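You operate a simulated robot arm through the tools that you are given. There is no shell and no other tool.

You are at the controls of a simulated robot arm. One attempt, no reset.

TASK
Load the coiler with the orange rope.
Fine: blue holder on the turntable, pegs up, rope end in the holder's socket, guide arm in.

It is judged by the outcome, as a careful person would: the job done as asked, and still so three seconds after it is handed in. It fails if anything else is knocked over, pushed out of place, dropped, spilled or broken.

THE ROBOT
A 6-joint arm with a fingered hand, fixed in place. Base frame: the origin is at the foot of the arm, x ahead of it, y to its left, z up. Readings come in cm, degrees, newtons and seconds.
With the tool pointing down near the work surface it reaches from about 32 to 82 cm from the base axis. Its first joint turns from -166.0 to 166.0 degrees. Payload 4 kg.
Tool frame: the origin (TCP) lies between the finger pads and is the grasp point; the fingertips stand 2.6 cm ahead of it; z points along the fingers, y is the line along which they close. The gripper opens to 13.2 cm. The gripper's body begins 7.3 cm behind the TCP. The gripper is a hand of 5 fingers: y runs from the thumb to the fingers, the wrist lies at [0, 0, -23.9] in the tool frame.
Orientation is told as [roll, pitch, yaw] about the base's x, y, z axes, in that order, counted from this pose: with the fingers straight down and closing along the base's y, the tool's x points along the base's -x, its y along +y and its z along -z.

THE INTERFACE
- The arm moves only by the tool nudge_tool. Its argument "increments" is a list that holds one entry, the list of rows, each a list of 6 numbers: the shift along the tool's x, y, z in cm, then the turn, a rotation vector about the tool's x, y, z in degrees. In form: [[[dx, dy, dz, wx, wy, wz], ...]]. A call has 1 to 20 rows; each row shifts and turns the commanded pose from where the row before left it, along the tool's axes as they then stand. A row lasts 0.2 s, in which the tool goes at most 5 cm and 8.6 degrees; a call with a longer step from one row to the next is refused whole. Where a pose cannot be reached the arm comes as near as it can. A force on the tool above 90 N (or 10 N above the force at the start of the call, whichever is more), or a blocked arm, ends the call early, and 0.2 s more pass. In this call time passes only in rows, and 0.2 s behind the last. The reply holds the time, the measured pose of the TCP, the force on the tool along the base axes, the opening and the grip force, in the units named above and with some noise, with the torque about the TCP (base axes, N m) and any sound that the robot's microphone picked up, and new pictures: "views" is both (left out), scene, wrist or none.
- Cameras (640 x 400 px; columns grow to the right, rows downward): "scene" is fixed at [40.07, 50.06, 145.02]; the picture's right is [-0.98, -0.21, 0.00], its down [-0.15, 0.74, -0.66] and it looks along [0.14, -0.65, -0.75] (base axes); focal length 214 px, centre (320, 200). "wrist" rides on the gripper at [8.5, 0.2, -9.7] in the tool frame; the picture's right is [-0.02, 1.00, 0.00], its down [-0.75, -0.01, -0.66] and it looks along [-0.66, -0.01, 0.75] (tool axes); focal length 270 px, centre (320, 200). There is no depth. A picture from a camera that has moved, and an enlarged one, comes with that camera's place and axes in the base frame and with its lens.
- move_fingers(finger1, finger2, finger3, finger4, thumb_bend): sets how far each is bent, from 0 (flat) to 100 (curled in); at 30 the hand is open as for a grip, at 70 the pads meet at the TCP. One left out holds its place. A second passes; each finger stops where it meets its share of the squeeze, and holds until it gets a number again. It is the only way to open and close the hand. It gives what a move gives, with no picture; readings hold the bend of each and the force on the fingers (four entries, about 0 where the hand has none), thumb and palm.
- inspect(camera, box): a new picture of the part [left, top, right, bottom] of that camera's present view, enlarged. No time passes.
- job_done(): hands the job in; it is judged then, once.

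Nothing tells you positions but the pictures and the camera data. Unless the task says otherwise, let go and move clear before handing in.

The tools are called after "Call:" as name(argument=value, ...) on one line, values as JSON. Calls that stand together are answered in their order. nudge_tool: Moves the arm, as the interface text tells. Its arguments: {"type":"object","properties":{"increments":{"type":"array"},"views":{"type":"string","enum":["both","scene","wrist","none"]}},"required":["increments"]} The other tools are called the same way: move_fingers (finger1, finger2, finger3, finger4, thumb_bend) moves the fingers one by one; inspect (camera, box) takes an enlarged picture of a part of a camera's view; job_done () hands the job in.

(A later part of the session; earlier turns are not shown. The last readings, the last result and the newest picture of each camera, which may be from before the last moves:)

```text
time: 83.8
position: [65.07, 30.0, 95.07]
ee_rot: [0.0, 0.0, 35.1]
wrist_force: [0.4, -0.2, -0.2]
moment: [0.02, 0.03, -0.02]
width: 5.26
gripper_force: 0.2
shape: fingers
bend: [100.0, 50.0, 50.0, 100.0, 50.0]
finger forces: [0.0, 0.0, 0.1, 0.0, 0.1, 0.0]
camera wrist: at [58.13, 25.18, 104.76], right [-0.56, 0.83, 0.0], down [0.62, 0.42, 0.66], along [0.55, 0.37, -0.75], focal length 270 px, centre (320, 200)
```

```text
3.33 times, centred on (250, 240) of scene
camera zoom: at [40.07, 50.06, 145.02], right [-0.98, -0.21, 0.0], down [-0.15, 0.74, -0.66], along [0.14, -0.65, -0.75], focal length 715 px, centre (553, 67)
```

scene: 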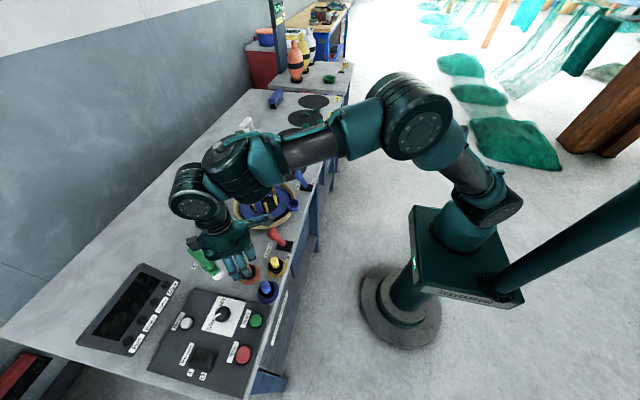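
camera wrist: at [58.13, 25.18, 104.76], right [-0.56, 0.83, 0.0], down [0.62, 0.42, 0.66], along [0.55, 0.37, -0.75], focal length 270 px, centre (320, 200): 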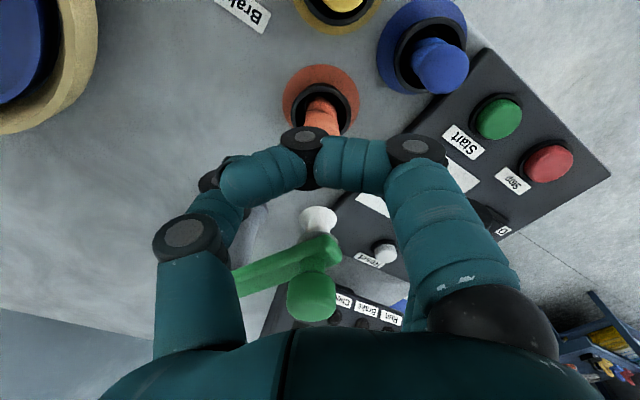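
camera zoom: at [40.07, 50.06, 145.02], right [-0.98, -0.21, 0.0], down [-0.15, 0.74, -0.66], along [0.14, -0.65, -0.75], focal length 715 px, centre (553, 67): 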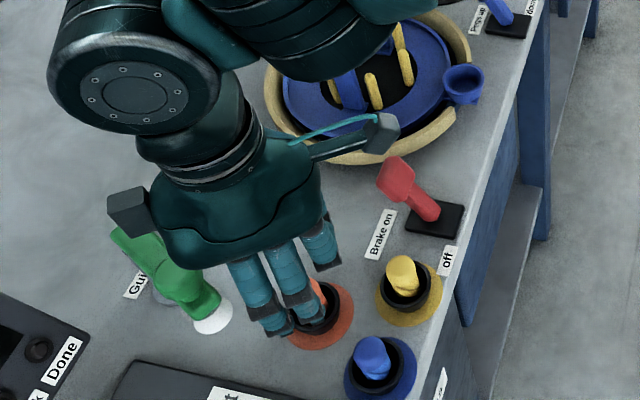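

The approach looks clear of the neighbours. I'll descend onto the orange rope end.

Call:
nudge_tool(increments=[[[0.22, 0.03, 2.2, 0, 0, 0], [0, 0, 2.2, 0, 0, 0], [0, 0, 2.2, 0, 0, 0]]], views="both")

Call:
inspect(camera="scene", box=[190, 210, 310, 300])

```text
time: 84.6
position: [65.02, 29.88, 88.32]
ee_rot: [-0.1, 0.0, 35.0]
wrist_force: [0.1, 0.0, -0.3]
moment: [-0.02, -0.03, -0.01]
width: 5.27
gripper_force: 0.0
shape: fingers
bend: [100.0, 50.0, 50.0, 100.0, 50.0]
finger forces: [0.1, 0.1, 0.0, 0.1, 0.1, 0.0]
camera wrist: at [57.98, 25.16, 97.94], right [-0.56, 0.83, 0.0], down [0.62, 0.42, 0.66], along [0.55, 0.37, -0.75], focal length 270 px, centre (320, 200)
```

scene: 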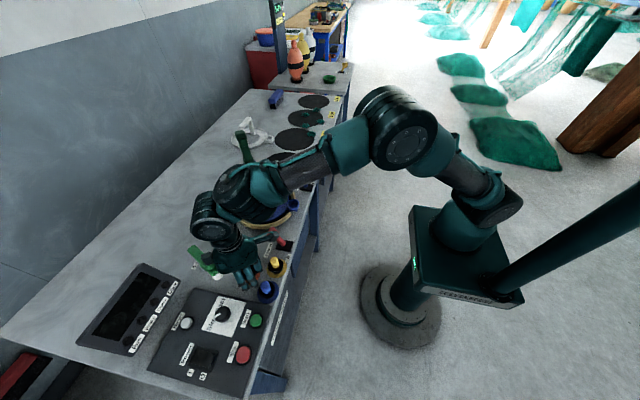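
wrist: 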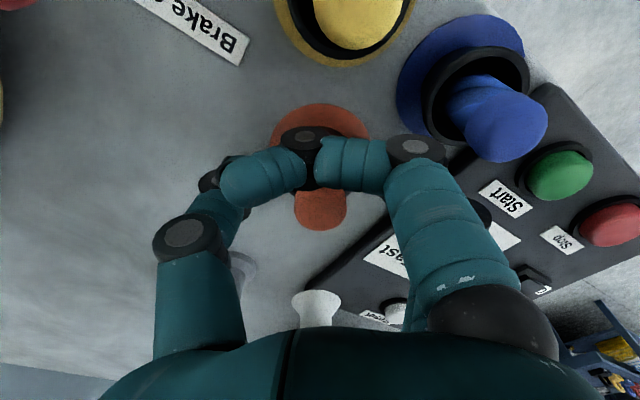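

```text
4.44 times, centred on (250, 255) of scene
camera zoom: at [40.07, 50.06, 145.02], right [-0.98, -0.21, 0.0], down [-0.15, 0.74, -0.66], along [0.14, -0.65, -0.75], focal length 953 px, centre (631, -44)
```

zoom: 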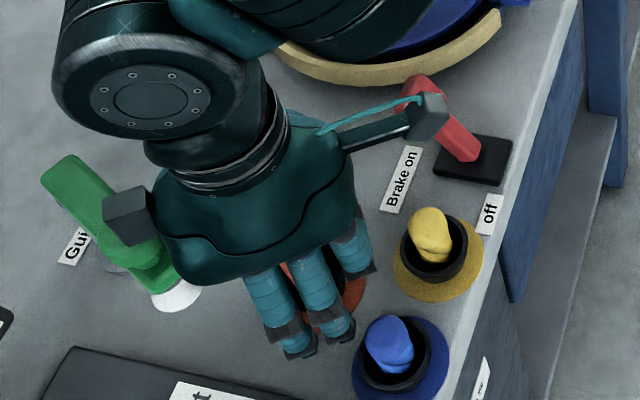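

The orange cap is right at the grasp point. Closing the two middle fingers and thumb on it.

Call:
move_fingers(finger2=75, finger3=75, thumb_bend=73)

Call:
inspect(camera="wrist", box=[180, 80, 480, 300])

```text
time: 85.6
position: [65.09, 29.88, 88.26]
ee_rot: [0.1, 0.0, 35.0]
wrist_force: [7.5, -0.8, -11.2]
moment: [0.14, -0.11, 0.03]
width: 4.77
gripper_force: 18.0
shape: fingers
bend: [100.0, 59.0, 59.0, 100.0, 63.0]
finger forces: [0.1, 7.5, 7.6, 0.1, 20.8, 0.0]
```

```text
1.82 times, centred on (330, 190) of wrist
camera zoom: at [58.01, 25.15, 97.91], right [-0.56, 0.83, 0.0], down [0.63, 0.42, 0.66], along [0.55, 0.37, -0.75], focal length 491 px, centre (302, 218)
```

zoom: 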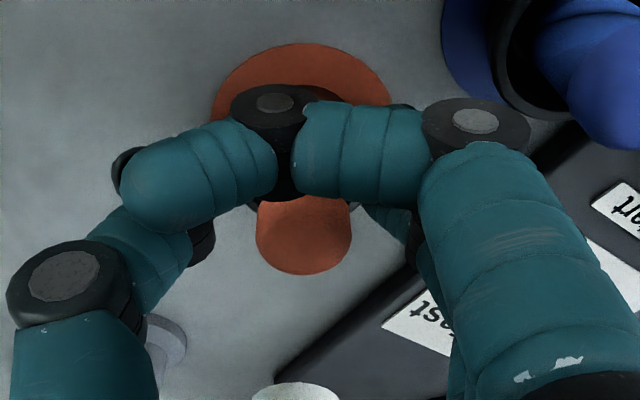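

The fingertips met the fixed black collar, not the rope. I'll open, raise by 1.7 cm and try again.

Call:
move_fingers(finger2=50, finger3=50, thumb_bend=50)

Call:
nudge_tool(increments=[[[0, 0, -0.9, 0, 0, 0], [0, 0, -0.9, 0, 0, 0]]], views="none")

Call:
move_fingers(finger2=70, finger3=70, thumb_bend=68)

Call:
inspect(camera="wrist", box=[180, 80, 480, 300])

Call:
inspect(camera="scene", box=[190, 210, 310, 300])

```text
time: 86.6
position: [64.98, 30.01, 88.27]
ee_rot: [0.0, 0.0, 35.1]
wrist_force: [-0.2, 0.6, 0.0]
moment: [0.03, 0.0, 0.0]
width: 5.23
gripper_force: 0.0
shape: fingers
bend: [100.0, 50.0, 50.0, 100.0, 50.0]
finger forces: [0.0, 0.1, 0.1, 0.0, 0.0, 0.0]
```

```text
time: 87.2
position: [65.04, 29.91, 90.09]
ee_rot: [0.0, 0.0, 34.9]
wrist_force: [-0.2, -0.9, -0.8]
moment: [0.0, -0.01, 0.04]
width: 5.25
gripper_force: 0.1
shape: fingers
bend: [100.0, 50.0, 50.0, 100.0, 50.0]
finger forces: [0.0, 0.0, 0.1, 0.0, 0.0, 0.1]
```

```text
time: 88.2
position: [64.86, 29.96, 90.06]
ee_rot: [0.0, -0.1, 35.0]
wrist_force: [-0.3, -0.3, -0.7]
moment: [-0.03, -0.04, 0.0]
width: 4.57
gripper_force: 5.5
shape: fingers
bend: [100.0, 66.0, 66.0, 100.0, 66.0]
finger forces: [0.1, 2.5, 3.2, 0.1, 5.6, 0.0]
```

```text
1.82 times, centred on (330, 190) of wrist
camera zoom: at [57.92, 25.16, 99.8], right [-0.56, 0.83, 0.0], down [0.63, 0.42, 0.66], along [0.55, 0.37, -0.75], focal length 491 px, centre (302, 218)
```

zoom: 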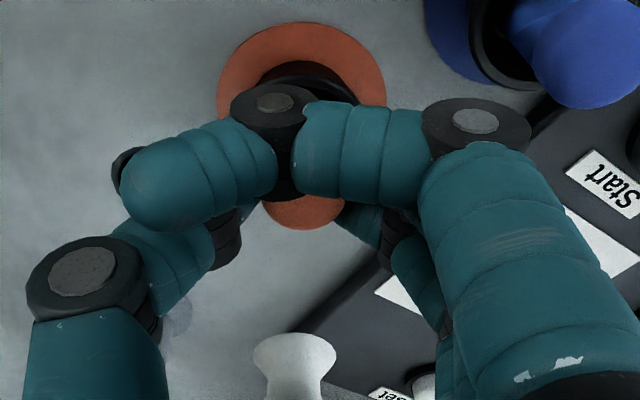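

```text
4.44 times, centred on (250, 255) of scene
camera zoom: at [40.07, 50.06, 145.02], right [-0.98, -0.21, 0.0], down [-0.15, 0.74, -0.66], along [0.14, -0.65, -0.75], focal length 953 px, centre (631, -44)
```

zoom: 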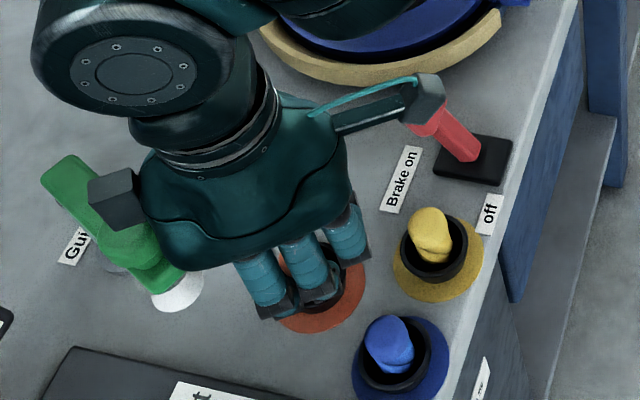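

The rope end is gripped. I'll squeeze a bit more, then lift gently.

Call:
move_fingers(finger2=73, finger3=73, thumb_bend=71)

Call:
nudge_tool(increments=[[[0, 0, -0.7, 0, 0, 0], [0, 0, -0.7, 0, 0, 0], [0, 0, -0.8, 0, 0, 0], [0, 0, -0.8, 0, 0, 0]]], views="none")

Call:
inspect(camera="wrist", box=[180, 40, 480, 300])

Call:
inspect(camera="scene", box=[190, 210, 310, 300])

```text
time: 89.2
position: [64.93, 29.87, 90.01]
ee_rot: [0.0, 0.0, 34.9]
wrist_force: [-0.3, 0.8, -0.6]
moment: [0.01, -0.01, -0.03]
width: 4.55
gripper_force: 11.7
shape: fingers
bend: [100.0, 71.0, 70.0, 100.0, 67.0]
finger forces: [0.1, 5.7, 6.2, 0.0, 10.9, 0.0]
```

```text
time: 90.2
position: [64.98, 29.93, 93.04]
ee_rot: [0.0, 0.0, 35.0]
wrist_force: [0.6, 1.2, -0.3]
moment: [0.0, 0.02, 0.0]
width: 4.55
gripper_force: 11.2
shape: fingers
bend: [100.0, 71.0, 70.0, 100.0, 67.0]
finger forces: [0.0, 5.6, 6.2, 0.0, 11.0, 0.1]
```

```text
1.54 times, centred on (330, 170) of wrist
camera zoom: at [57.88, 25.12, 102.82], right [-0.56, 0.83, 0.0], down [0.63, 0.42, 0.66], along [0.55, 0.37, -0.75], focal length 416 px, centre (305, 246)
```

zoom: 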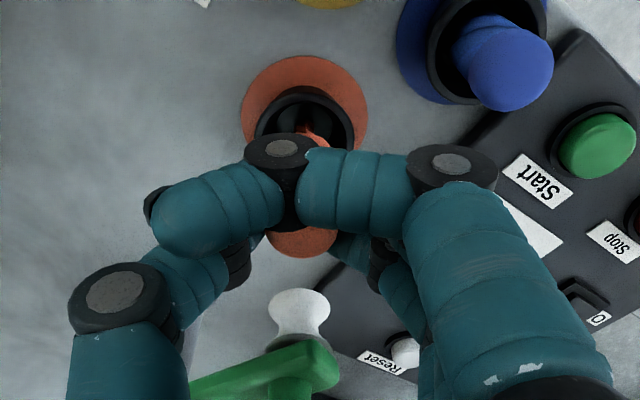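

```text
4.44 times, centred on (250, 255) of scene
camera zoom: at [40.07, 50.06, 145.02], right [-0.98, -0.21, 0.0], down [-0.15, 0.74, -0.66], along [0.14, -0.65, -0.75], focal length 953 px, centre (631, -44)
```

zoom: 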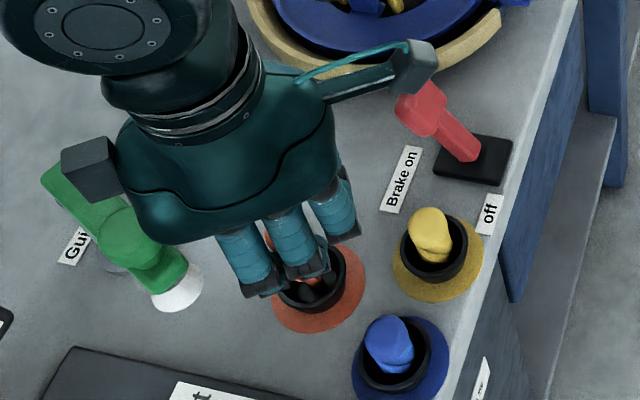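

The rope end lifts out with the hand. I'll keep lifting while moving inward and look at what hangs below.

Call:
nudge_tool(increments=[[[0, 0, -1.5, 0, 0, 0], [1.73, -0.29, -1.7, 0, 0, 0], [1.73, -0.29, -1.7, 0, 0, 0], [1.73, -0.29, -1.7, 0, 0, 0], [1.73, -0.29, -1.7, 0, 0, 0]]], views="both")

Call:
inspect(camera="wrist", box=[180, 0, 480, 260])

Call:
inspect(camera="scene", box=[190, 190, 310, 300])

```text
time: 91.4
position: [59.88, 24.76, 101.53]
ee_rot: [0.0, 0.0, 35.0]
wrist_force: [-1.2, -0.3, -0.3]
moment: [-0.01, -0.02, 0.02]
width: 4.54
gripper_force: 11.6
shape: fingers
bend: [100.0, 71.0, 70.0, 100.0, 67.0]
finger forces: [0.1, 5.5, 6.2, 0.0, 11.0, 0.0]
camera wrist: at [52.87, 19.94, 111.14], right [-0.56, 0.83, 0.0], down [0.63, 0.42, 0.66], along [0.55, 0.37, -0.75], focal length 270 px, centre (320, 200)
```

scene: 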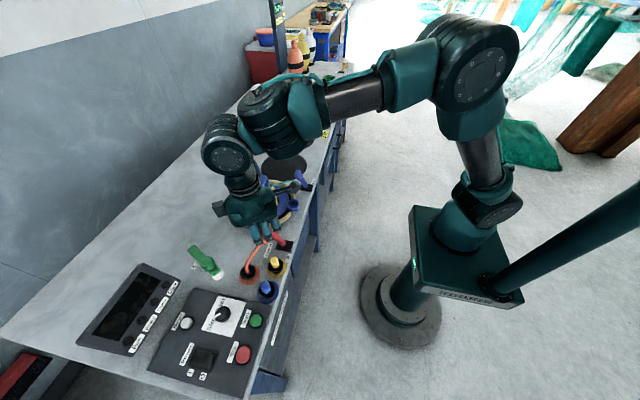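
wrist: 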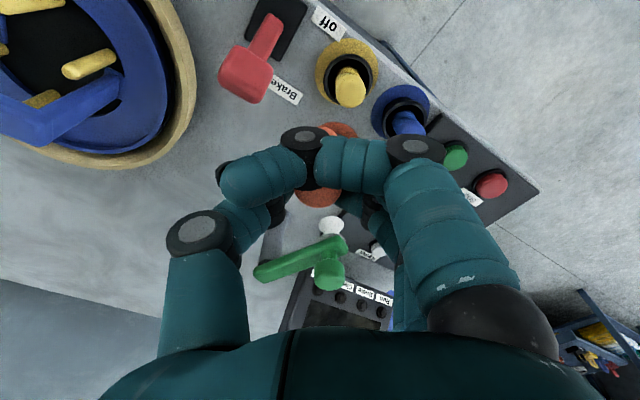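

```text
1.54 times, centred on (330, 130) of wrist
camera zoom: at [52.87, 19.94, 111.14], right [-0.56, 0.83, 0.0], down [0.63, 0.42, 0.66], along [0.55, 0.37, -0.75], focal length 416 px, centre (305, 308)
```

zoom: 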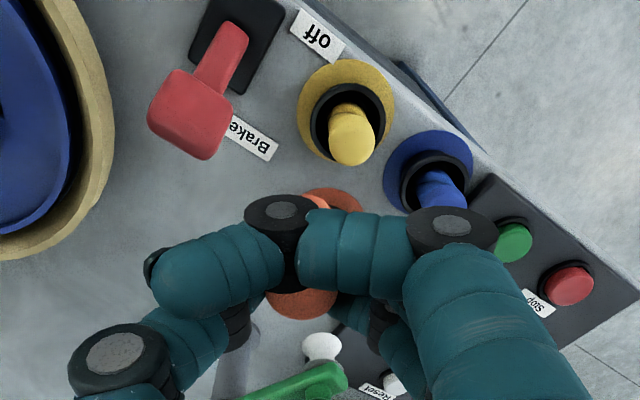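

```text
3.64 times, centred on (250, 245) of scene
camera zoom: at [40.07, 50.06, 145.02], right [-0.98, -0.21, 0.0], down [-0.15, 0.74, -0.66], along [0.14, -0.65, -0.75], focal length 780 px, centre (574, 36)
```

zoom: 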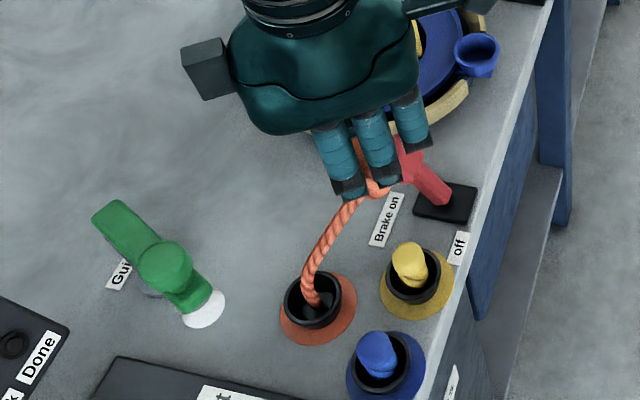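

The rope trails from the collar to the hand. I'll zoom in on the rope end held in the fingers.

Call:
inspect(camera="scene", box=[250, 215, 300, 265])

Call:
inspect(camera="scene", box=[270, 170, 310, 210])

```text
8.00 times, centred on (275, 240) of scene
camera zoom: at [40.07, 50.06, 145.02], right [-0.98, -0.21, 0.0], down [-0.15, 0.74, -0.66], along [0.14, -0.65, -0.75], focal length 1716 px, centre (680, -120)
```

zoom: 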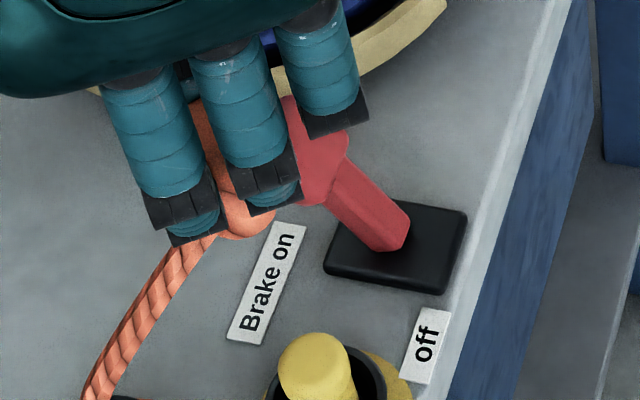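

```text
10.00 times, centred on (290, 190) of scene
camera zoom: at [40.07, 50.06, 145.02], right [-0.98, -0.21, 0.0], down [-0.15, 0.74, -0.66], along [0.14, -0.65, -0.75], focal length 2145 px, centre (620, 300)
```

zoom: 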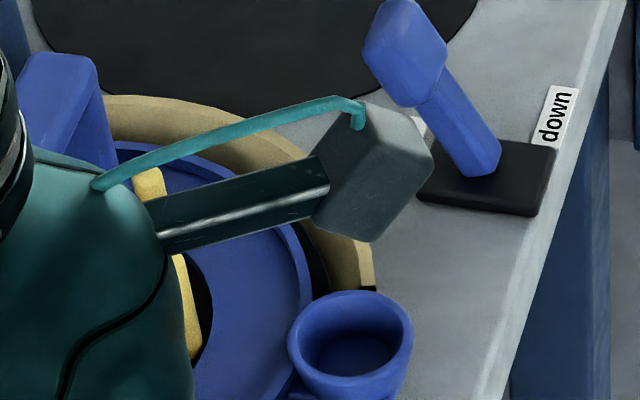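

The rope end is a capsule reaching about 5.7 cm below the grasp point. I'll carry it at this height, around the brake lever's +x side, to above the holder's socket near [59.1, 4.9].

Call:
nudge_tool(increments=[[[0.68, -3.68, 0, 0, 0, 0], [0.68, -3.68, 0, 0, 0, 0], [2.19, -2.54, 0, 0, 0, 0], [2.19, -2.54, 0, 0, 0, 0], [2.19, -2.54, 0, 0, 0, 0], [2.08, -0.43, 0, 0, 0, 0], [2.08, -0.43, 0, 0, 0, 0]]], views="both")

Call:
inspect(camera="scene", box=[240, 160, 340, 290])

Call:
inspect(camera="wrist", box=[180, 0, 480, 260])

```text
time: 93.0
position: [58.98, 5.1, 101.33]
ee_rot: [0.1, 0.0, 35.0]
wrist_force: [-0.9, -0.3, -0.6]
moment: [0.02, -0.01, 0.0]
width: 4.55
gripper_force: 11.2
shape: fingers
bend: [100.0, 71.0, 70.0, 100.0, 67.0]
finger forces: [0.0, 5.6, 6.3, 0.0, 10.9, 0.0]
camera wrist: at [51.97, 0.24, 110.95], right [-0.56, 0.83, 0.0], down [0.63, 0.42, 0.66], along [0.55, 0.37, -0.75], focal length 270 px, centre (320, 200)
```

scene: 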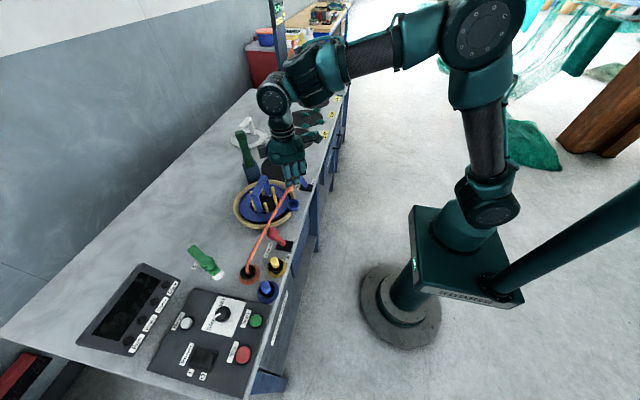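
wrist: 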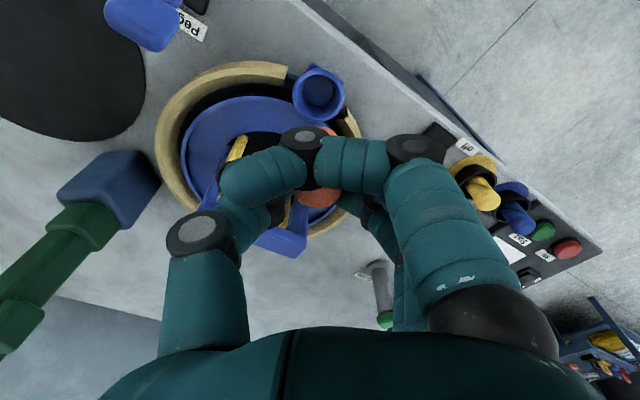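

```text
3.08 times, centred on (290, 225) of scene
camera zoom: at [40.07, 50.06, 145.02], right [-0.98, -0.21, 0.0], down [-0.15, 0.74, -0.66], along [0.14, -0.65, -0.75], focal length 660 px, centre (412, 123)
```

zoom: 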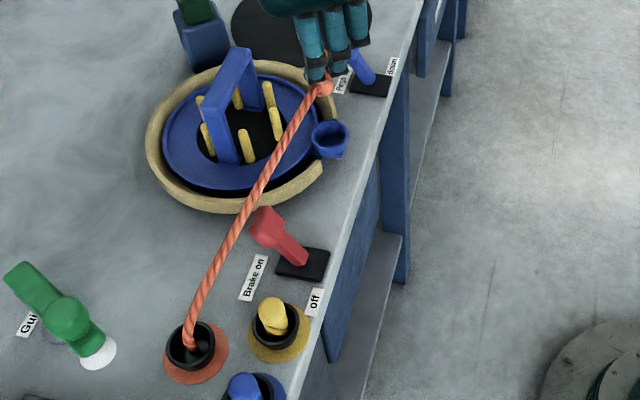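

```text
1.54 times, centred on (330, 130) of wrist
camera zoom: at [51.97, 0.24, 110.95], right [-0.56, 0.83, 0.0], down [0.63, 0.42, 0.66], along [0.55, 0.37, -0.75], focal length 416 px, centre (305, 308)
```

zoom: 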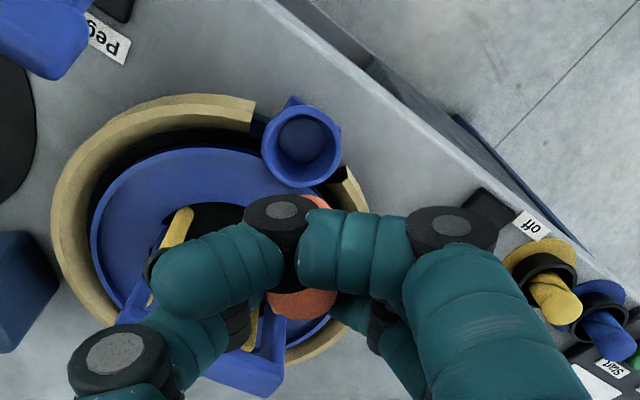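

The socket is almost exactly under the rope end. I'll lower until the end is just above the cup and check.

Call:
nudge_tool(increments=[[[-0.2, -0.1, 1.7, 0, 0, 0], [0, 0, 1.7, 0, 0, 0], [0, 0, 1.7, 0, 0, 0], [0, 0, 1.5, 0, 0, 0]]], views="wrist")

Call:
inspect(camera="scene", box=[255, 165, 325, 225])

Call:
inspect(camera="wrist", box=[220, 40, 440, 240])

```text
time: 94.0
position: [59.25, 4.98, 94.63]
ee_rot: [-0.1, 0.0, 35.0]
wrist_force: [0.9, 0.5, -0.3]
moment: [0.01, -0.02, -0.03]
width: 4.53
gripper_force: 11.3
shape: fingers
bend: [100.0, 71.0, 70.0, 100.0, 67.0]
finger forces: [0.0, 5.8, 6.3, 0.1, 10.9, 0.1]
camera wrist: at [52.25, 0.25, 104.46], right [-0.56, 0.83, 0.0], down [0.62, 0.42, 0.66], along [0.55, 0.37, -0.75], focal length 270 px, centre (320, 200)
```

wrist: 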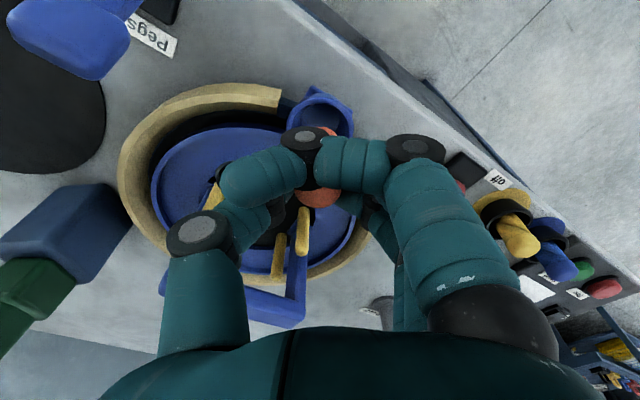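

```text
6.67 times, centred on (290, 195) of scene
camera zoom: at [40.07, 50.06, 145.02], right [-0.98, -0.21, 0.0], down [-0.15, 0.74, -0.66], along [0.14, -0.65, -0.75], focal length 1430 px, centre (520, 233)
```

zoom: 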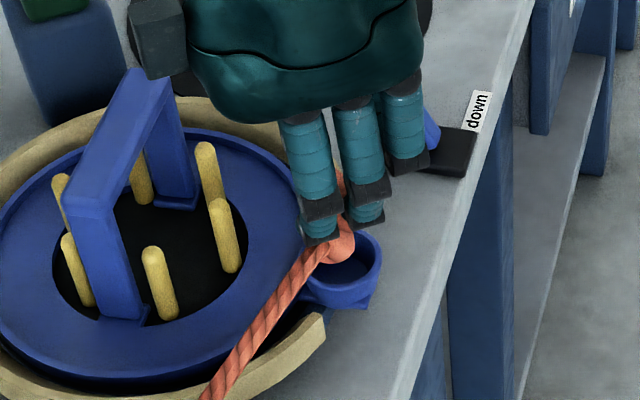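

```text
2.00 times, centred on (330, 140) of wrist
camera zoom: at [52.25, 0.25, 104.46], right [-0.56, 0.83, 0.0], down [0.62, 0.42, 0.66], along [0.55, 0.37, -0.75], focal length 541 px, centre (300, 320)
```

zoom: 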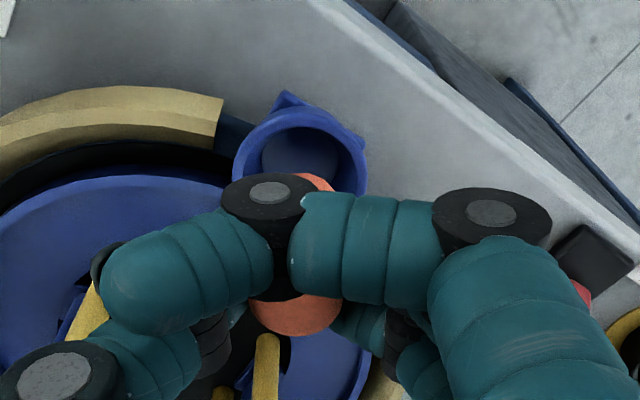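

The cup lies about 0.4 cm further toward the hand's +x; I'll correct by that and lower the end into the cup.

Call:
nudge_tool(increments=[[[0.4, 0, 0, 0, 0, 0], [0, 0, 0.6, 0, 0, 0], [0, 0, 0.6, 0, 0, 0]]], views="none")

Call:
inspect(camera="scene", box=[265, 175, 315, 215])

Call:
inspect(camera="wrist", box=[220, 40, 440, 240])

```text
time: 94.8
position: [58.88, 4.76, 93.57]
ee_rot: [0.0, 0.0, 34.9]
wrist_force: [-0.1, -0.5, -0.6]
moment: [-0.01, 0.02, -0.04]
width: 4.53
gripper_force: 11.3
shape: fingers
bend: [100.0, 71.0, 70.0, 100.0, 67.0]
finger forces: [0.0, 5.7, 6.4, 0.1, 10.9, 0.0]
```

```text
10.00 times, centred on (290, 195) of scene
camera zoom: at [40.07, 50.06, 145.02], right [-0.98, -0.21, 0.0], down [-0.15, 0.74, -0.66], along [0.14, -0.65, -0.75], focal length 2145 px, centre (620, 250)
```

zoom: 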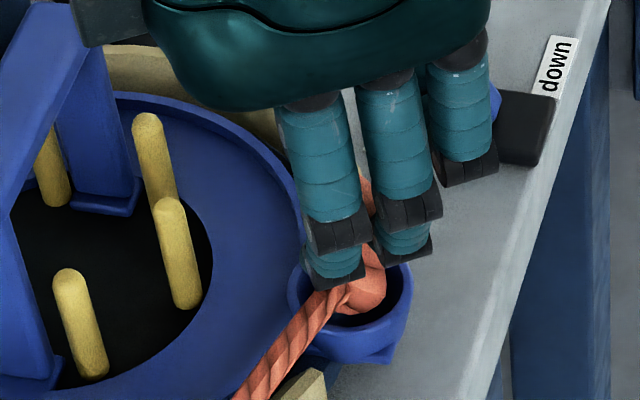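

```text
2.00 times, centred on (330, 140) of wrist
camera zoom: at [51.92, 0.01, 103.27], right [-0.56, 0.83, 0.0], down [0.63, 0.42, 0.66], along [0.55, 0.37, -0.75], focal length 541 px, centre (300, 320)
```

zoom: 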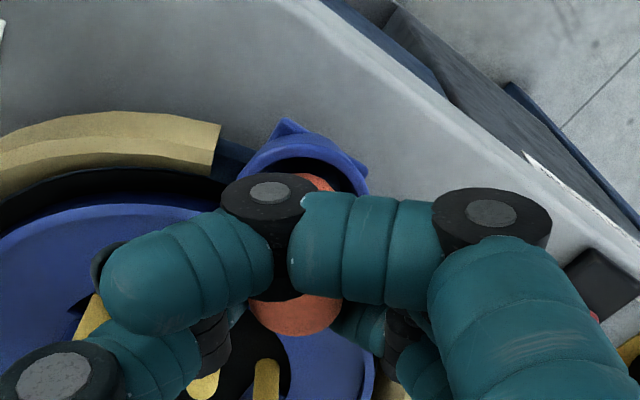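

Well centred. Lowering into the cup in small steps.

Call:
nudge_tool(increments=[[[0, 0, 0.4, 0, 0, 0], [0, 0, 0.4, 0, 0, 0]]], views="none")

Call:
inspect(camera="scene", box=[265, 175, 315, 215])

```text
time: 95.4
position: [58.9, 4.8, 92.75]
ee_rot: [0.0, 0.0, 35.0]
wrist_force: [0.6, 0.0, -0.3]
moment: [0.0, 0.0, 0.04]
width: 4.56
gripper_force: 12.2
shape: fingers
bend: [100.0, 71.0, 70.0, 100.0, 67.0]
finger forces: [0.1, 5.9, 6.4, 0.0, 10.9, 0.1]
```

```text
10.00 times, centred on (290, 195) of scene
camera zoom: at [40.07, 50.06, 145.02], right [-0.98, -0.21, 0.0], down [-0.15, 0.74, -0.66], along [0.14, -0.65, -0.75], focal length 2145 px, centre (620, 250)
```

zoom: 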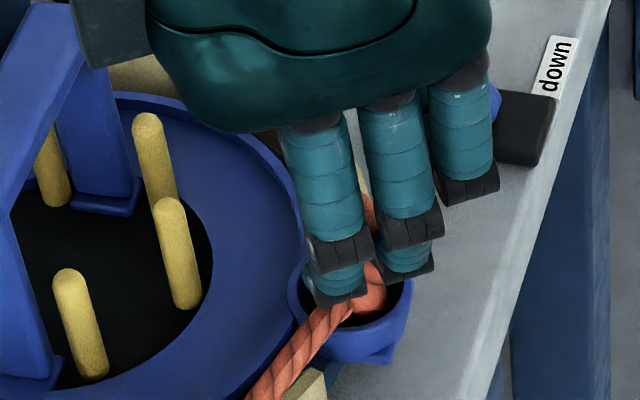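

Call:
nudge_tool(increments=[[[0, 0, 0.3, 0, 0, 0], [0, 0, 0.3, 0, 0, 0]]], views="none")

Call:
inspect(camera="scene", box=[265, 175, 315, 215])

Call:
inspect(camera="wrist", box=[220, 40, 440, 240])

```text
time: 96.0
position: [59.01, 4.87, 92.27]
ee_rot: [0.0, 0.0, 35.1]
wrist_force: [-0.5, 1.1, 5.4]
moment: [-0.05, 0.01, 0.01]
width: 4.53
gripper_force: 12.2
shape: fingers
bend: [100.0, 71.0, 70.0, 100.0, 67.0]
finger forces: [0.0, 6.5, 6.7, 0.0, 11.2, 0.0]
```

```text
10.00 times, centred on (290, 195) of scene
camera zoom: at [40.07, 50.06, 145.02], right [-0.98, -0.21, 0.0], down [-0.15, 0.74, -0.66], along [0.14, -0.65, -0.75], focal length 2145 px, centre (620, 250)
```

zoom: 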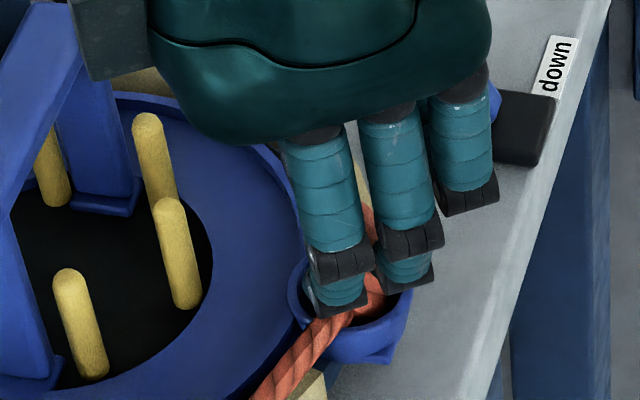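

```text
2.00 times, centred on (330, 140) of wrist
camera zoom: at [51.94, 0.08, 101.96], right [-0.56, 0.83, 0.0], down [0.62, 0.42, 0.66], along [0.55, 0.37, -0.75], focal length 541 px, centre (300, 320)
```

zoom: 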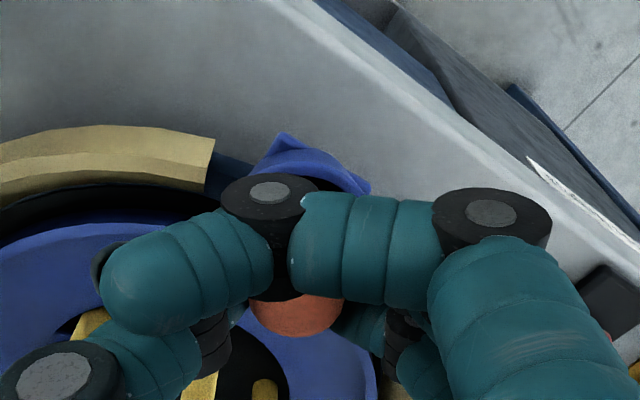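

There's contact at 5 N, with the end about at the cup's bottom. I'll wiggle slightly with light downward pressure to make sure it's seated.

Call:
nudge_tool(increments=[[[0.2, 0, 0.05, 0, 0, 0], [-0.4, 0, 0.05, 0, 0, 0], [0.2, 0.2, 0, 0, 0, 0], [0, -0.4, 0.05, 0, 0, 0], [0, 0.2, 0, 0, 0, 0]]], views="none")

Call:
inspect(camera="scene", box=[265, 175, 315, 215])

```text
time: 97.2
position: [59.01, 4.84, 92.06]
ee_rot: [0.0, -0.1, 35.1]
wrist_force: [-0.2, 2.1, 13.4]
moment: [-0.02, 0.0, -0.03]
width: 4.53
gripper_force: 15.1
shape: fingers
bend: [100.0, 71.0, 71.0, 100.0, 68.0]
finger forces: [0.1, 7.7, 8.5, 0.0, 11.8, 0.0]
```

```text
10.00 times, centred on (290, 195) of scene
camera zoom: at [40.07, 50.06, 145.02], right [-0.98, -0.21, 0.0], down [-0.15, 0.74, -0.66], along [0.14, -0.65, -0.75], focal length 2145 px, centre (620, 250)
```

zoom: 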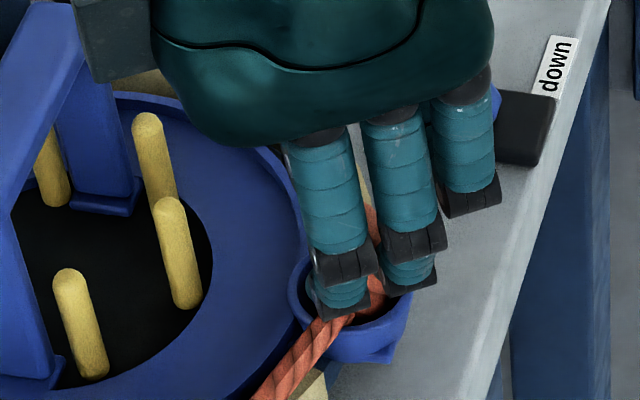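

Seated with firm contact. I'll relieve the pressure slightly and open the fingers gently.

Call:
nudge_tool(increments=[[[0, 0, -0.12, 0, 0, 0]]], views="none")

Call:
move_fingers(finger2=64, finger3=64, thumb_bend=63)

Call:
inspect(camera="scene", box=[265, 175, 315, 215])

Call:
inspect(camera="wrist", box=[220, 40, 440, 240])

```text
time: 97.6
position: [58.88, 4.74, 92.2]
ee_rot: [0.1, -0.1, 35.0]
wrist_force: [0.5, -0.2, 5.1]
moment: [-0.02, -0.01, -0.02]
width: 4.52
gripper_force: 12.7
shape: fingers
bend: [100.0, 71.0, 71.0, 100.0, 68.0]
finger forces: [0.0, 6.9, 7.3, 0.0, 11.9, 0.0]
```

```text
time: 98.6
position: [58.84, 4.73, 92.26]
ee_rot: [0.0, 0.0, 35.1]
wrist_force: [0.5, -0.2, -0.5]
moment: [0.0, 0.01, -0.01]
width: 4.61
gripper_force: 0.2
shape: fingers
bend: [100.0, 64.0, 64.0, 100.0, 63.0]
finger forces: [0.0, 0.0, 0.0, 0.0, 0.2, 0.0]
```

```text
10.00 times, centred on (290, 195) of scene
camera zoom: at [40.07, 50.06, 145.02], right [-0.98, -0.21, 0.0], down [-0.15, 0.74, -0.66], along [0.14, -0.65, -0.75], focal length 2145 px, centre (620, 250)
```

zoom: 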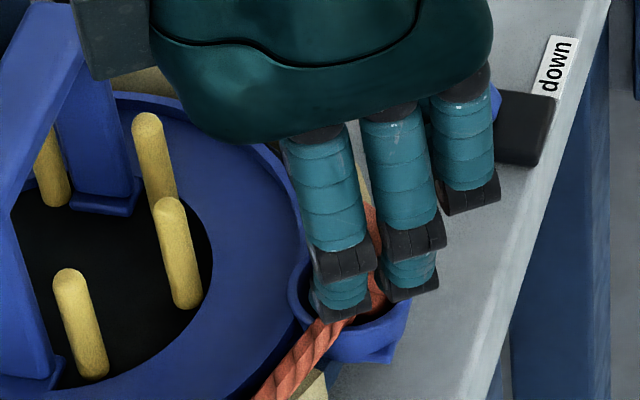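

```text
2.00 times, centred on (330, 140) of wrist
camera zoom: at [51.92, -0.02, 101.91], right [-0.56, 0.83, 0.0], down [0.63, 0.42, 0.66], along [0.55, 0.37, -0.75], focal length 541 px, centre (300, 320)
```

zoom: 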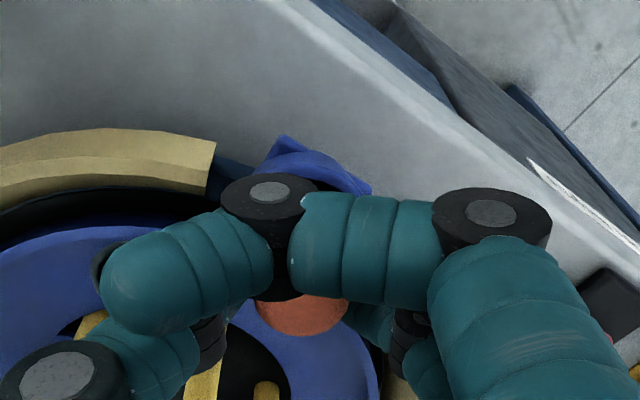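

Call:
move_fingers(finger2=52, finger3=52, thumb_bend=50)

Call:
inspect(camera="scene", box=[265, 175, 315, 215])

Call:
inspect(camera="wrist", box=[220, 40, 440, 240])

```text
time: 99.6
position: [58.8, 4.85, 92.22]
ee_rot: [0.0, -0.1, 35.1]
wrist_force: [-0.8, -0.2, 0.3]
moment: [-0.01, 0.0, -0.01]
width: 5.23
gripper_force: 0.0
shape: fingers
bend: [100.0, 52.0, 52.0, 100.0, 50.0]
finger forces: [0.1, 0.0, 0.1, 0.0, 0.1, 0.0]
```

```text
10.00 times, centred on (290, 195) of scene
camera zoom: at [40.07, 50.06, 145.02], right [-0.98, -0.21, 0.0], down [-0.15, 0.74, -0.66], along [0.14, -0.65, -0.75], focal length 2145 px, centre (620, 250)
```

zoom: 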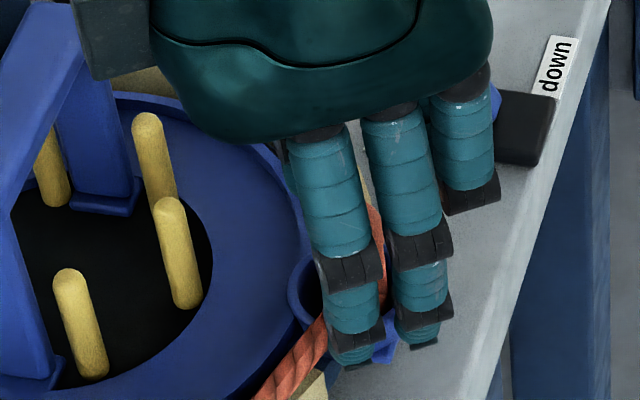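

```text
2.00 times, centred on (330, 140) of wrist
camera zoom: at [51.91, -0.02, 101.91], right [-0.56, 0.83, 0.0], down [0.63, 0.42, 0.66], along [0.55, 0.37, -0.75], focal length 541 px, centre (300, 320)
```

zoom: 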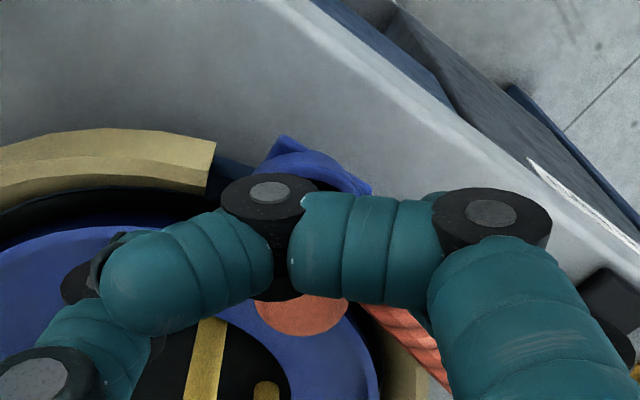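

The rope end stays standing in the socket. I'll rise straight up and look.

Call:
nudge_tool(increments=[[[0, 0, -1.5, 0, 0, 0], [0, 0, -2, 0, 0, 0], [0, 0, -2.5, 0, 0, 0], [0, 0, -2.5, 0, 0, 0], [3, 0, 0, 0, 0, 0], [3, 0, 0, 0, 0, 0]]], views="both")

Call:
inspect(camera="scene", box=[240, 160, 330, 220])

Call:
inspect(camera="wrist", box=[180, 60, 480, 260])

```text
time: 101.0
position: [53.88, 1.43, 100.57]
ee_rot: [0.0, -0.1, 35.0]
wrist_force: [-0.4, -0.4, -0.8]
moment: [0.01, -0.02, 0.0]
width: 5.25
gripper_force: 0.1
shape: fingers
bend: [100.0, 52.0, 52.0, 100.0, 50.0]
finger forces: [0.1, 0.0, 0.0, 0.0, 0.1, 0.0]
camera wrist: at [46.91, -3.28, 110.34], right [-0.56, 0.83, 0.0], down [0.63, 0.42, 0.66], along [0.55, 0.37, -0.75], focal length 270 px, centre (320, 200)
```

scene: 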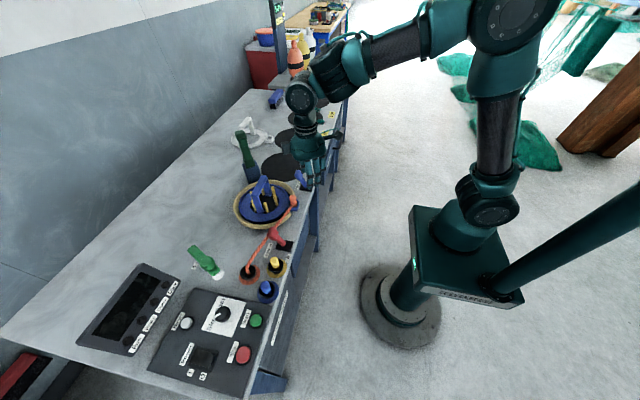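
wrist: 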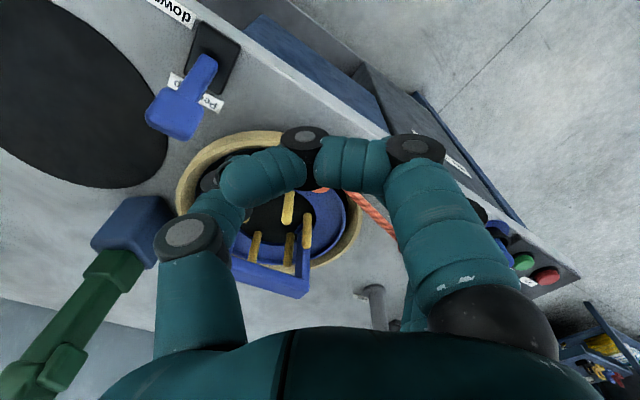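

```text
6.67 times, centred on (285, 190) of scene
camera zoom: at [40.07, 50.06, 145.02], right [-0.98, -0.21, 0.0], down [-0.15, 0.74, -0.66], along [0.14, -0.65, -0.75], focal length 1430 px, centre (553, 267)
```

zoom: 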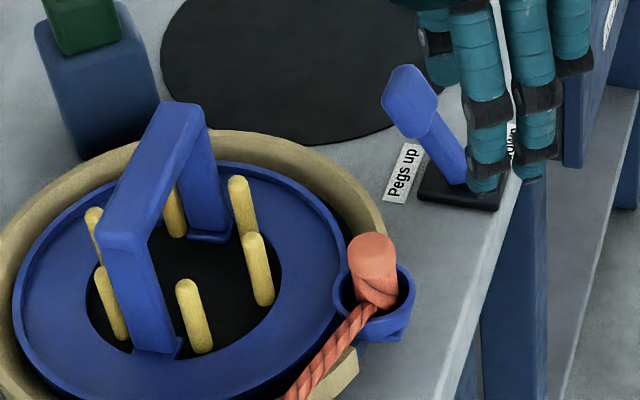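

```text
2.00 times, centred on (330, 160) of wrist
camera zoom: at [46.91, -3.28, 110.34], right [-0.56, 0.83, 0.0], down [0.63, 0.42, 0.66], along [0.55, 0.37, -0.75], focal length 541 px, centre (300, 280)
```

zoom: 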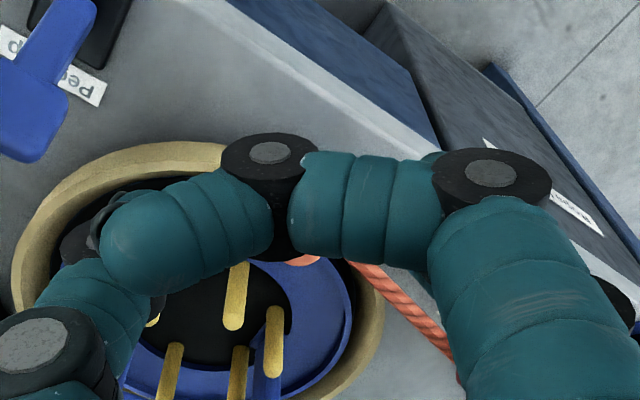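

The rope end stands nicely in the socket. Last is the guide arm; I need a closer look at its pivot. I'll move over toward it, with the hand turned to yaw 0.

Call:
nudge_tool(increments=[[[0, 0, 0, 0, 0, 8.4], [0, 0, 0, 0, 0, 8.4], [0, 0, 0, 0, 0, 8.4], [0, 0, 0, 0, 0, 8.4], [0, 0, 0, 0, 0, 1.4], [-1.2, 3.7, 0.2, 0, 0, 0], [-1.2, 3.7, 0.2, 0, 0, 0], [-1.2, 3.7, 0.2, 0, 0, 0], [-1.2, 3.7, 0.2, 0, 0, 0], [-1.2, 3.7, 0.2, 0, 0, 0], [-1.2, 3.7, 0.2, 0, 0, 0], [-1.2, 3.7, 0.2, 0, 0, 0]]], views="both")

Call:
inspect(camera="wrist", box=[240, 120, 440, 300])

Call:
inspect(camera="scene", box=[170, 230, 270, 300])

```text
time: 103.6
position: [62.3, 27.51, 99.45]
ee_rot: [0.1, -0.2, -0.1]
wrist_force: [0.1, 0.5, 0.1]
moment: [0.03, -0.05, -0.01]
width: 5.2
gripper_force: 0.1
shape: fingers
bend: [100.0, 52.0, 52.0, 100.0, 50.0]
finger forces: [0.1, 0.0, 0.0, 0.1, 0.0, 0.0]
camera wrist: at [53.83, 27.53, 109.07], right [0.02, 1.0, 0.0], down [0.75, -0.02, 0.66], along [0.66, -0.01, -0.75], focal length 270 px, centre (320, 200)
```

scene: 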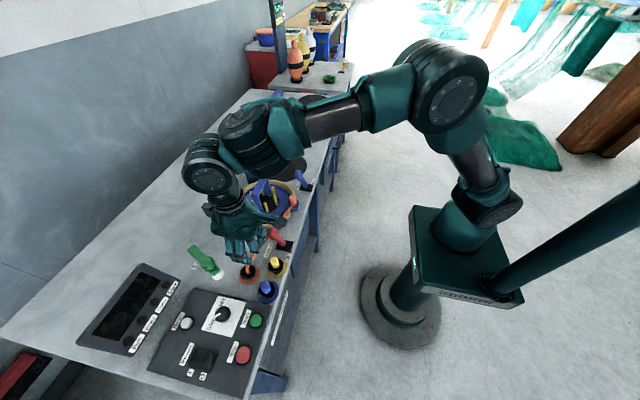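
wrist: 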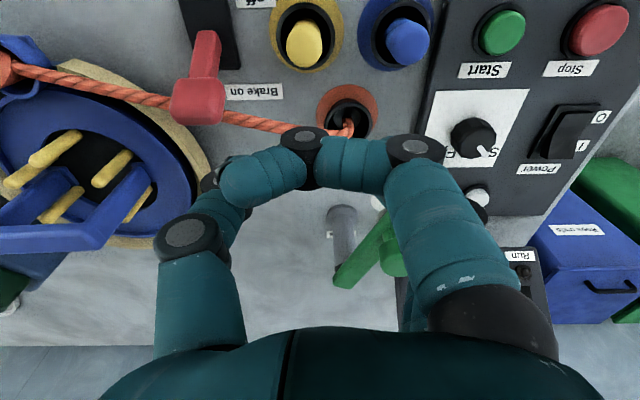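

```text
2.22 times, centred on (340, 210) of wrist
camera zoom: at [53.83, 27.53, 109.07], right [0.02, 1.0, 0.0], down [0.75, -0.02, 0.66], along [0.66, -0.01, -0.75], focal length 601 px, centre (276, 178)
```

zoom: 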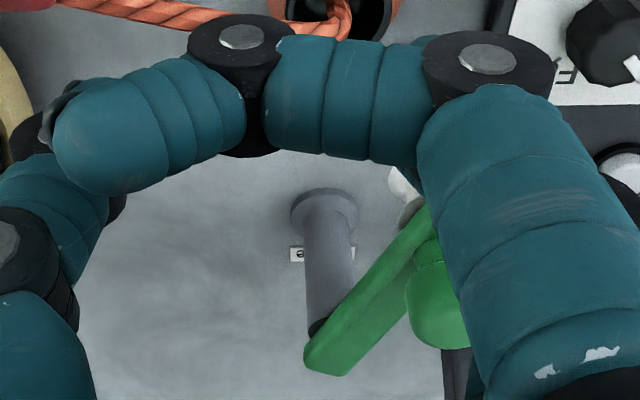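

```text
5.71 times, centred on (220, 265) of scene
camera zoom: at [40.07, 50.06, 145.02], right [-0.98, -0.21, 0.0], down [-0.15, 0.74, -0.66], along [0.14, -0.65, -0.75], focal length 1226 px, centre (891, -171)
```

zoom: 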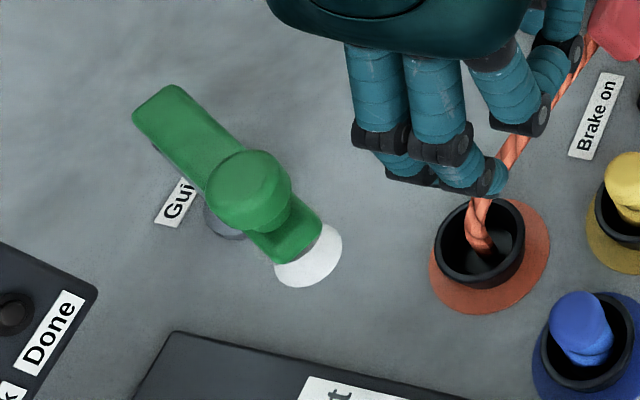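

I triangulate the guide arm: post at about [78.3, 29.7], arm pointing toward [69.6, 33.9], knob on top near [71.4, 33.4, 96]. "In" means swinging it counter-clockwise, toward the turntable. I'll turn the hand to yaw -28° and tilt it 20° outward to reach the knob.

Call:
nudge_tool(increments=[[[0, 0, 0, 0, 0, 8.2], [0, 0, 0, 0, 0, 8.2], [0, 0, 0, 0, 0, 8.2], [0, 0, 0, 0, 0, 3.4], [0, 0, 0, -5.33, -4.0, 0], [0, 0, 0, -5.33, -4.0, 0], [0, 0, 0, -5.33, -4.0, 0]]], views="none")

Call:
nudge_tool(increments=[[[-1.38, 2.65, 0.33, 0, 0, 0], [-1.38, 2.65, 0.33, 0, 0, 0], [-1.38, 2.65, 0.33, 0, 0, 0]]], views="both")

Call:
inspect(camera="scene", box=[160, 190, 300, 300])

Call:
inspect(camera="wrist", box=[180, 60, 500, 300])

```text
time: 105.2
position: [62.3, 27.33, 99.29]
ee_rot: [16.4, -11.9, -29.7]
wrist_force: [0.3, 0.1, -0.3]
moment: [0.01, 0.01, 0.03]
width: 5.23
gripper_force: 0.0
shape: fingers
bend: [100.0, 52.0, 52.0, 100.0, 50.0]
finger forces: [0.0, 0.1, 0.0, 0.1, 0.0, 0.0]
```

```text
time: 106.0
position: [69.58, 32.34, 101.59]
ee_rot: [16.3, -11.8, -29.6]
wrist_force: [-0.2, 0.4, 0.6]
moment: [-0.02, 0.02, 0.0]
width: 5.24
gripper_force: 0.0
shape: fingers
bend: [100.0, 52.0, 52.0, 100.0, 50.0]
finger forces: [0.0, 0.1, 0.1, 0.1, 0.1, 0.1]
camera wrist: at [59.48, 35.07, 108.97], right [0.44, 0.85, 0.28], down [0.43, -0.47, 0.77], along [0.79, -0.22, -0.58], focal length 270 px, centre (320, 200)
```

scene: 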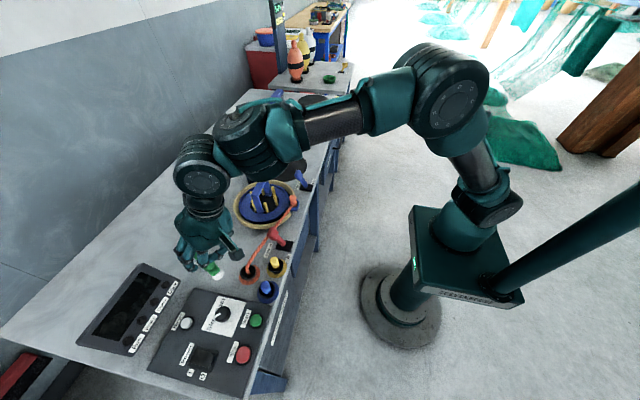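
wrist: 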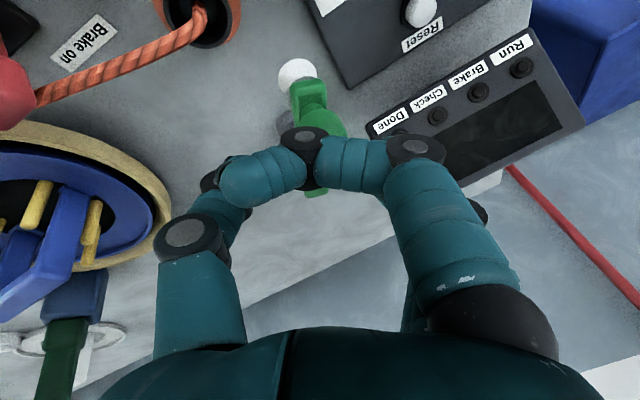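

```text
3.64 times, centred on (230, 245) of scene
camera zoom: at [40.07, 50.06, 145.02], right [-0.98, -0.21, 0.0], down [-0.15, 0.74, -0.66], along [0.14, -0.65, -0.75], focal length 780 px, centre (647, 36)
```

zoom: 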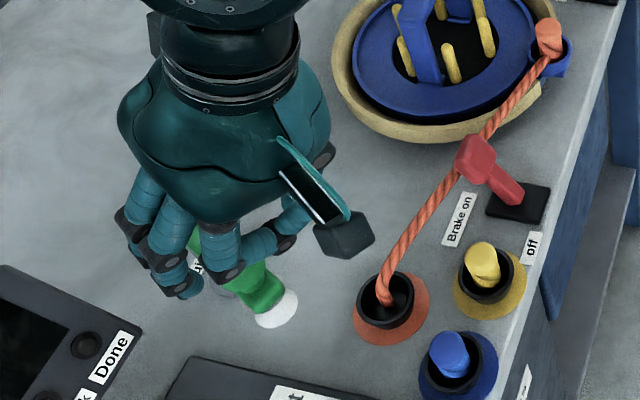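

```text
1.67 times, centred on (340, 180) of wrist
camera zoom: at [59.48, 35.07, 108.97], right [0.44, 0.85, 0.28], down [0.43, -0.47, 0.77], along [0.79, -0.22, -0.58], focal length 450 px, centre (287, 233)
```

zoom: 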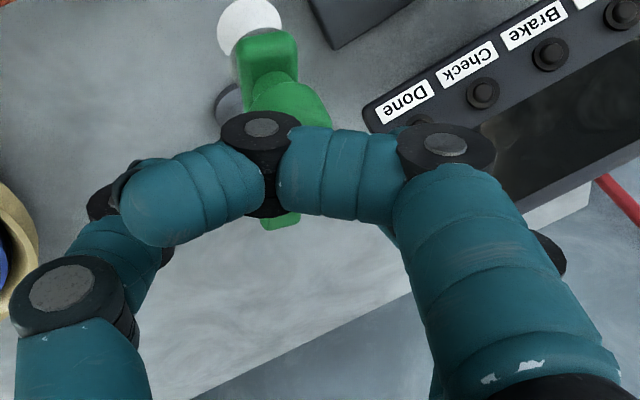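

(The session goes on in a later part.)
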